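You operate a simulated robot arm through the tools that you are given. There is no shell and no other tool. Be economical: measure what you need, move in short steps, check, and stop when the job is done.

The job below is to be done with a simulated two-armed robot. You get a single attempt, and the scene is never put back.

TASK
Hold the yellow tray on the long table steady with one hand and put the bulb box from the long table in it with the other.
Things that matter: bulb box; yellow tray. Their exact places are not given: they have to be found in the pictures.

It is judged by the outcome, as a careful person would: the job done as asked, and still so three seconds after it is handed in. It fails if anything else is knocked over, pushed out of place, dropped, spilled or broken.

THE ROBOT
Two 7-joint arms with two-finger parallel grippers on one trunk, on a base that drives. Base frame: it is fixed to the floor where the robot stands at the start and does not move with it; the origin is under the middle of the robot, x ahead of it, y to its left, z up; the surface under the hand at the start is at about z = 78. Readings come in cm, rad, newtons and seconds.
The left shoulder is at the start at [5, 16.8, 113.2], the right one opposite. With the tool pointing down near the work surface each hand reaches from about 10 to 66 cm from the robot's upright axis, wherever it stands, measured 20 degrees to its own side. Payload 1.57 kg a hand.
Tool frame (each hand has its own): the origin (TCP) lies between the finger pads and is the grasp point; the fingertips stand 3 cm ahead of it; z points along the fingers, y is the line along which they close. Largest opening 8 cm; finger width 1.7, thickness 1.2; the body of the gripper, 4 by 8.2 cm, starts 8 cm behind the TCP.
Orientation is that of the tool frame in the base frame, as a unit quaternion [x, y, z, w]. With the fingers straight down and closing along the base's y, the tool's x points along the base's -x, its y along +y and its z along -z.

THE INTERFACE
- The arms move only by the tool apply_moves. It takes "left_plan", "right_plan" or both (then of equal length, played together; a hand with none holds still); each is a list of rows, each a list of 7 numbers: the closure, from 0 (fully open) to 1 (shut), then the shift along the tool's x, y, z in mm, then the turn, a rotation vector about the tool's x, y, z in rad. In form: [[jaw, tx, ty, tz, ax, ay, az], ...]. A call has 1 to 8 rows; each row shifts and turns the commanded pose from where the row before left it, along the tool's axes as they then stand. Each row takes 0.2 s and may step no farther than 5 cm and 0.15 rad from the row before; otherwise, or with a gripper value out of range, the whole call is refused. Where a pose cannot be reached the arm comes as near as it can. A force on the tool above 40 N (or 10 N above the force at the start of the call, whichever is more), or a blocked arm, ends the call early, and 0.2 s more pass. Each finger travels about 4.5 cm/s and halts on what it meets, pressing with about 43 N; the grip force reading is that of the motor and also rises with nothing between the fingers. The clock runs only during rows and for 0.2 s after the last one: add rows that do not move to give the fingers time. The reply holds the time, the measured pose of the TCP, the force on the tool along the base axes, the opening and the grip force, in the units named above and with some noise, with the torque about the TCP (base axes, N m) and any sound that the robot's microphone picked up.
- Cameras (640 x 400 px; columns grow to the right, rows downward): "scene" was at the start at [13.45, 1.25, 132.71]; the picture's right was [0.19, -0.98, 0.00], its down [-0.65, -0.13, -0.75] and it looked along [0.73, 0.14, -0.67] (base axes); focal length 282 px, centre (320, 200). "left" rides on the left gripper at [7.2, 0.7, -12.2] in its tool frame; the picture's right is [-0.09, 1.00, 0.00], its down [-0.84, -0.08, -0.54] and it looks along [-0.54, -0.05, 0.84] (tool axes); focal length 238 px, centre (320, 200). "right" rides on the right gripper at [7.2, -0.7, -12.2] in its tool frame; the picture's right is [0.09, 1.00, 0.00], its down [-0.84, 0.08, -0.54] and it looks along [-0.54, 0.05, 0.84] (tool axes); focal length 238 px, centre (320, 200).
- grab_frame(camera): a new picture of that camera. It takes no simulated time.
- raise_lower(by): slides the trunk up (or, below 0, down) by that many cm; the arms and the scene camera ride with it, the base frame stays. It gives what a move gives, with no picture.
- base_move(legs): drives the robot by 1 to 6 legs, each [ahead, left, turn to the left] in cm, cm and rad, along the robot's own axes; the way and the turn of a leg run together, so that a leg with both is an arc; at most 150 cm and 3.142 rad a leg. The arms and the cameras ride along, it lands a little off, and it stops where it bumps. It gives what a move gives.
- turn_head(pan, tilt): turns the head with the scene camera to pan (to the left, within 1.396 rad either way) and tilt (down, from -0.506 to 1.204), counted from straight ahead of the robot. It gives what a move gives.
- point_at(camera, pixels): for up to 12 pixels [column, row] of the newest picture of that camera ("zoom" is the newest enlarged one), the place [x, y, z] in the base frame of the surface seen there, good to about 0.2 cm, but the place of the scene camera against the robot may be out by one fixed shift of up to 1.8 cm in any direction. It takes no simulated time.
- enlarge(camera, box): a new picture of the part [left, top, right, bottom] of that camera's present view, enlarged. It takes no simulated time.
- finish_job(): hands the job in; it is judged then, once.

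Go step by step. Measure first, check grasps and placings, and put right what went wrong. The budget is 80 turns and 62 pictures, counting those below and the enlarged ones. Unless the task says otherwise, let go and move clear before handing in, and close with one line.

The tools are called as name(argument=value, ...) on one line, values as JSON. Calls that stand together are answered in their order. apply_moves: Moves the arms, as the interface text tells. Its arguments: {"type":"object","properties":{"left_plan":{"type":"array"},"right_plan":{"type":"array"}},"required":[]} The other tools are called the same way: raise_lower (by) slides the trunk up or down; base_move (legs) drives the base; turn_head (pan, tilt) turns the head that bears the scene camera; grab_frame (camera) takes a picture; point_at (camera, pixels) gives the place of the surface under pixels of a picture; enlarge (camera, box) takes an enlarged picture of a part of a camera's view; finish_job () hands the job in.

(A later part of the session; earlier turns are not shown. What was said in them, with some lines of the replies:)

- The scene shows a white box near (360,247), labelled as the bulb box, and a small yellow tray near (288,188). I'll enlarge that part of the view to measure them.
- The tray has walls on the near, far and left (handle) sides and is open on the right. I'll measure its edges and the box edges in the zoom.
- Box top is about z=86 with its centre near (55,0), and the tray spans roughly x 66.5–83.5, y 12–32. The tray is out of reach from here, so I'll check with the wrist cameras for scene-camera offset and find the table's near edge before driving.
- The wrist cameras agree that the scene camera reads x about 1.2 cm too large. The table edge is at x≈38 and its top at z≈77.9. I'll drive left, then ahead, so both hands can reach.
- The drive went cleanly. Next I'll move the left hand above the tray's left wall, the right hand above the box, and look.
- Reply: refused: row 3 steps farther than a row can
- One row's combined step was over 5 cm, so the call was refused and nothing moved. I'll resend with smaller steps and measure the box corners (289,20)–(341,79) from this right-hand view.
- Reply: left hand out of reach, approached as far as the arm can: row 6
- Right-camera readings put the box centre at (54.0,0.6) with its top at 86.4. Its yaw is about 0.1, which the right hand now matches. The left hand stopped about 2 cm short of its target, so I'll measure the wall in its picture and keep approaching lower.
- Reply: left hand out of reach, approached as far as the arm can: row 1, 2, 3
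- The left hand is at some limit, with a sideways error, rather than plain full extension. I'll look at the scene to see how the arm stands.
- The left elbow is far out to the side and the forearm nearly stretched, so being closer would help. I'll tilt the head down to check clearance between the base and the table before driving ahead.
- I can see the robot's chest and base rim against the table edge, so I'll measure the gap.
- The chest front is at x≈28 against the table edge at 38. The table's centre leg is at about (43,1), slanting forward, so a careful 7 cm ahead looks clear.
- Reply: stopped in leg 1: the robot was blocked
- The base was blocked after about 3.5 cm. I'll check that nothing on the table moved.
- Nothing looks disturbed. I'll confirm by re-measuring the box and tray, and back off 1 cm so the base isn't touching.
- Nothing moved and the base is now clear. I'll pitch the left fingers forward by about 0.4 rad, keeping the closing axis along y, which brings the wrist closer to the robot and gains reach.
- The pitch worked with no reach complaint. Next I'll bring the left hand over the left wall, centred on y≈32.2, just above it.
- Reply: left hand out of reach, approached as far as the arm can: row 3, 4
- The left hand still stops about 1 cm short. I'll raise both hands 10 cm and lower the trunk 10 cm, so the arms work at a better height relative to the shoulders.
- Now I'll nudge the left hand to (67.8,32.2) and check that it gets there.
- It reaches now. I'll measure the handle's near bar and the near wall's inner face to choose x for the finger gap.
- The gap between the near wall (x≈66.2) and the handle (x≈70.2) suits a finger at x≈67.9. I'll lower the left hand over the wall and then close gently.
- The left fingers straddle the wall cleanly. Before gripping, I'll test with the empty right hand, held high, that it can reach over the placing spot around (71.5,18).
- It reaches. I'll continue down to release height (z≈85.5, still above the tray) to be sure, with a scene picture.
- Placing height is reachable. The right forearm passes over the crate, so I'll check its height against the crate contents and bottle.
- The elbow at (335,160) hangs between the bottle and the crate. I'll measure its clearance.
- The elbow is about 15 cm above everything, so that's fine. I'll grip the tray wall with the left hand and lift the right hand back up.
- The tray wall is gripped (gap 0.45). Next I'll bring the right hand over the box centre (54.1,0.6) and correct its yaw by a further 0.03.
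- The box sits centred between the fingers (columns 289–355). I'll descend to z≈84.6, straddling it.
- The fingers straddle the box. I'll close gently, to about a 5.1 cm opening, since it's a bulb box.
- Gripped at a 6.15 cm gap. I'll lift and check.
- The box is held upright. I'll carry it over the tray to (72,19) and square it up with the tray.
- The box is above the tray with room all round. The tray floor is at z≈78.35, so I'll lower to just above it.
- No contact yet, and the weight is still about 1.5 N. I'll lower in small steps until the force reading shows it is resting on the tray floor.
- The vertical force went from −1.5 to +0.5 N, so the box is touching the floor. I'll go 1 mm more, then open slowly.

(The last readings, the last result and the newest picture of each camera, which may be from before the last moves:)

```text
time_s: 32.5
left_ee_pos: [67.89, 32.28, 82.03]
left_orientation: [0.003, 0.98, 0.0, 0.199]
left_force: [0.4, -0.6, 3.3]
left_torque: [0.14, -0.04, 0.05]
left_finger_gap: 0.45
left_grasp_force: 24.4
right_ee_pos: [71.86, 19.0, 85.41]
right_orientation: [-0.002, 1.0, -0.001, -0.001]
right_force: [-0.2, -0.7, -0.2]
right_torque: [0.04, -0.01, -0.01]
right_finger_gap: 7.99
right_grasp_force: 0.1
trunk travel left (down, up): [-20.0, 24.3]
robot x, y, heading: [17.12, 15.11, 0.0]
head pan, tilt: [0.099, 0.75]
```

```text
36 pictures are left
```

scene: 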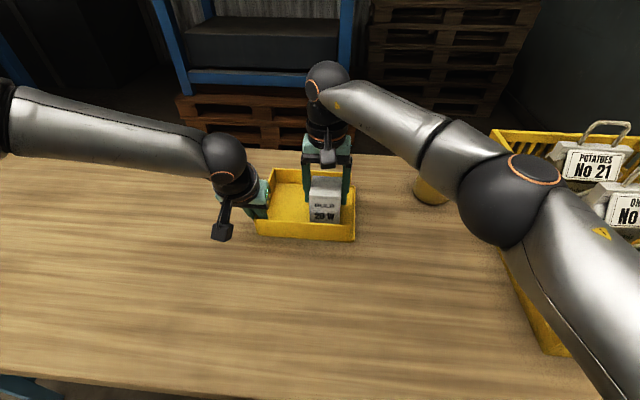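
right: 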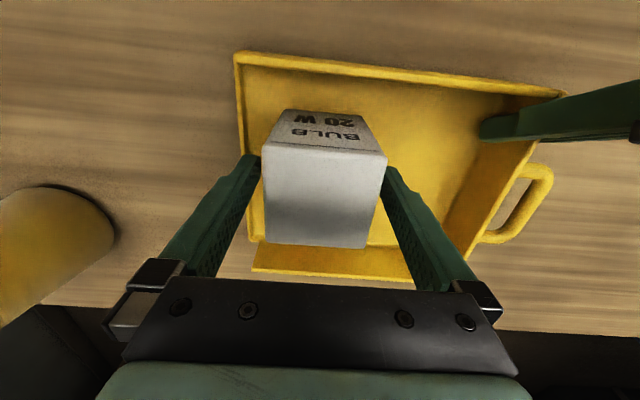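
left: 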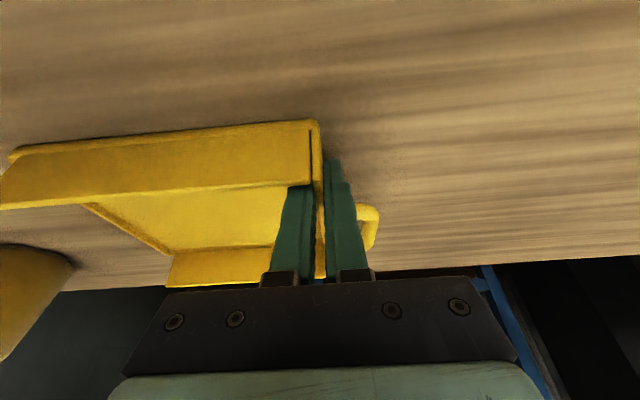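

The box stands free in the tray between the open fingers. I'll raise the right hand straight up while the left keeps holding.

apply_moves(right_plan=[[0, 0, 0, -20, 0, 0, 0], [0, 0, 0, -30, 0, 0, 0], [0, 0, 0, -40, 0, 0, 0], [0, 0, 0, -40, 0, 0, 0], [0, 0, 0, 0, 0, 0, 0]])

grab_frame(camera="right")

```text
time_s: 33.7
left_ee_pos: [67.89, 32.37, 81.91]
left_orientation: [0.003, 0.98, -0.001, 0.199]
left_force: [-1.9, 0.3, 2.1]
left_torque: [0.16, -0.06, 0.01]
left_finger_gap: 0.47
left_grasp_force: 26.1
right_ee_pos: [71.19, 18.74, 98.23]
right_orientation: [-0.003, 1.0, 0.0, -0.001]
right_force: [-0.1, 0.7, 0.0]
right_torque: [-0.03, 0.02, 0.02]
right_finger_gap: 8.0
right_grasp_force: 0.0
right hand out of reach, approached as far as the arm can: row 4
trunk travel left (down, up): [-20.0, 24.3]
robot x, y, heading: [17.56, 14.99, 0.003]
head pan, tilt: [0.099, 0.75]
```

```text
35 pictures are left
```

right: 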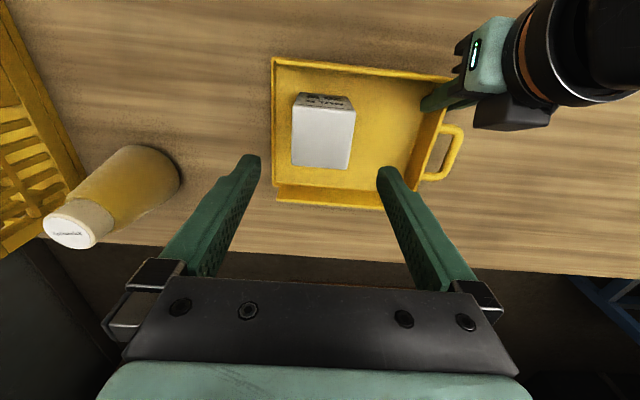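

The box is upright and well inside the tray. Now the left hand releases the wall and rises straight up, while the right hand draws back.

apply_moves(left_plan=[[0.8, 0, 0, 0, 0, 0, 0], [0.6, 0, 0, 0, 0, 0, 0], [0.5, 0, 0, 0, 0, 0, 0], [0.5, 0, 0, 0, 0, 0, 0], [0.5, -8, 0, -18, 0, 0, 0], [0.5, -12, 0, -28, 0, 0, 0], [0.5, -12, 0, -28, 0, 0, 0], [0.5, 0, 0, 0, 0, 0, 0]], right_plan=[[0, 25, -25, 0, 0, 0, 0], [0, 25, -25, 0, 0, 0, 0], [0, 25, -25, 0, 0, 0, 0], [0, 25, -25, 0, 0, 0, 0], [0, 0, 0, 0, 0, 0, 0], [0, 0, 0, 0, 0, 0, 0], [0, 0, 0, 0, 0, 0, 0], [0, 0, 0, 0, 0, 0, 0]])

grab_frame(camera="scene")

grab_frame(camera="left")

```text
time_s: 35.5
left_ee_pos: [67.73, 31.89, 90.14]
left_orientation: [0.003, 0.98, -0.001, 0.199]
left_force: [-0.2, 0.4, -0.2]
left_torque: [-0.02, -0.04, 0.0]
left_finger_gap: 3.98
left_grasp_force: 0.0
right_ee_pos: [60.95, 8.65, 98.59]
right_orientation: [-0.002, 1.0, 0.0, -0.001]
right_force: [0.2, 0.7, 1.0]
right_torque: [-0.02, 0.01, 0.01]
right_finger_gap: 8.01
right_grasp_force: 0.1
trunk travel left (down, up): [-20.0, 24.3]
robot x, y, heading: [17.49, 15.24, -0.005]
head pan, tilt: [0.099, 0.75]
```

```text
34 pictures are left
```

scene: 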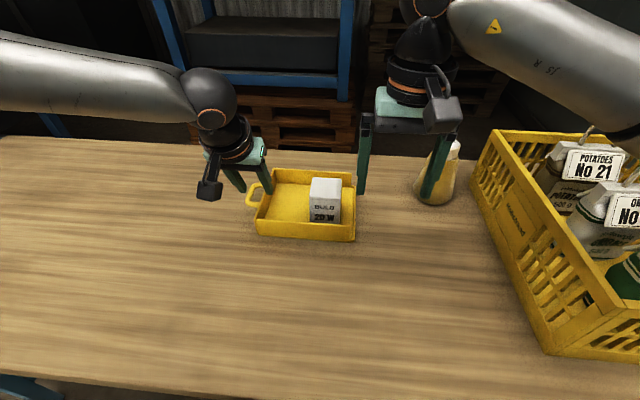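

```text
33 pictures are left
```

left: 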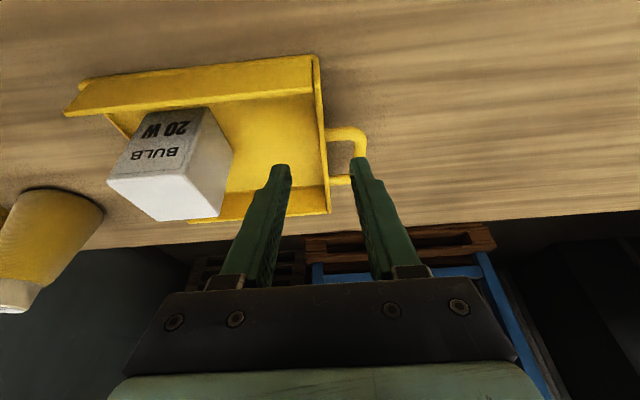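

The box stands in the tray, the tray hasn't moved, and nothing else is disturbed. I'll move the left hand a bit further clear and then hand in.

apply_moves(left_plan=[[0.5, -8, 0, -25, 0, 0, 0], [0.5, 0, 30, -20, 0, 0, 0], [0.5, 0, 40, 0, 0, 0, 0], [0.5, 0, 0, 0, 0, 0, 0]])

grab_frame(camera="scene")

```text
time_s: 36.5
left_ee_pos: [67.07, 39.29, 94.53]
left_orientation: [0.003, 0.98, -0.001, 0.199]
left_force: [-0.3, -0.8, 0.4]
left_torque: [-0.01, -0.02, 0.02]
left_finger_gap: 4.0
left_grasp_force: 0.1
right_ee_pos: [61.07, 8.6, 98.62]
right_orientation: [-0.002, 1.0, 0.0, -0.002]
right_force: [-0.2, -0.7, 0.4]
right_torque: [-0.01, 0.0, 0.01]
right_finger_gap: 8.02
right_grasp_force: 0.0
trunk travel left (down, up): [-20.0, 24.3]
robot x, y, heading: [17.46, 15.18, -0.001]
head pan, tilt: [0.099, 0.75]
```

```text
32 pictures are left
```

scene: 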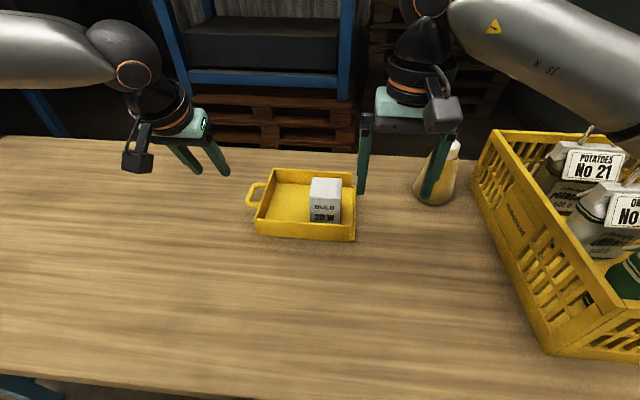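

Both hands are clear, and the bulb box stands upright in the tray around (325,200). I'm handing in.

finish_job()

```text
The job is handed in.
```

The bulb box is standing upright in the yellow tray; the left hand held the tray's side wall while the right hand put the box in, and nothing else on the table was disturbed, though the base bumped something (probably a table leg) once while driving up.
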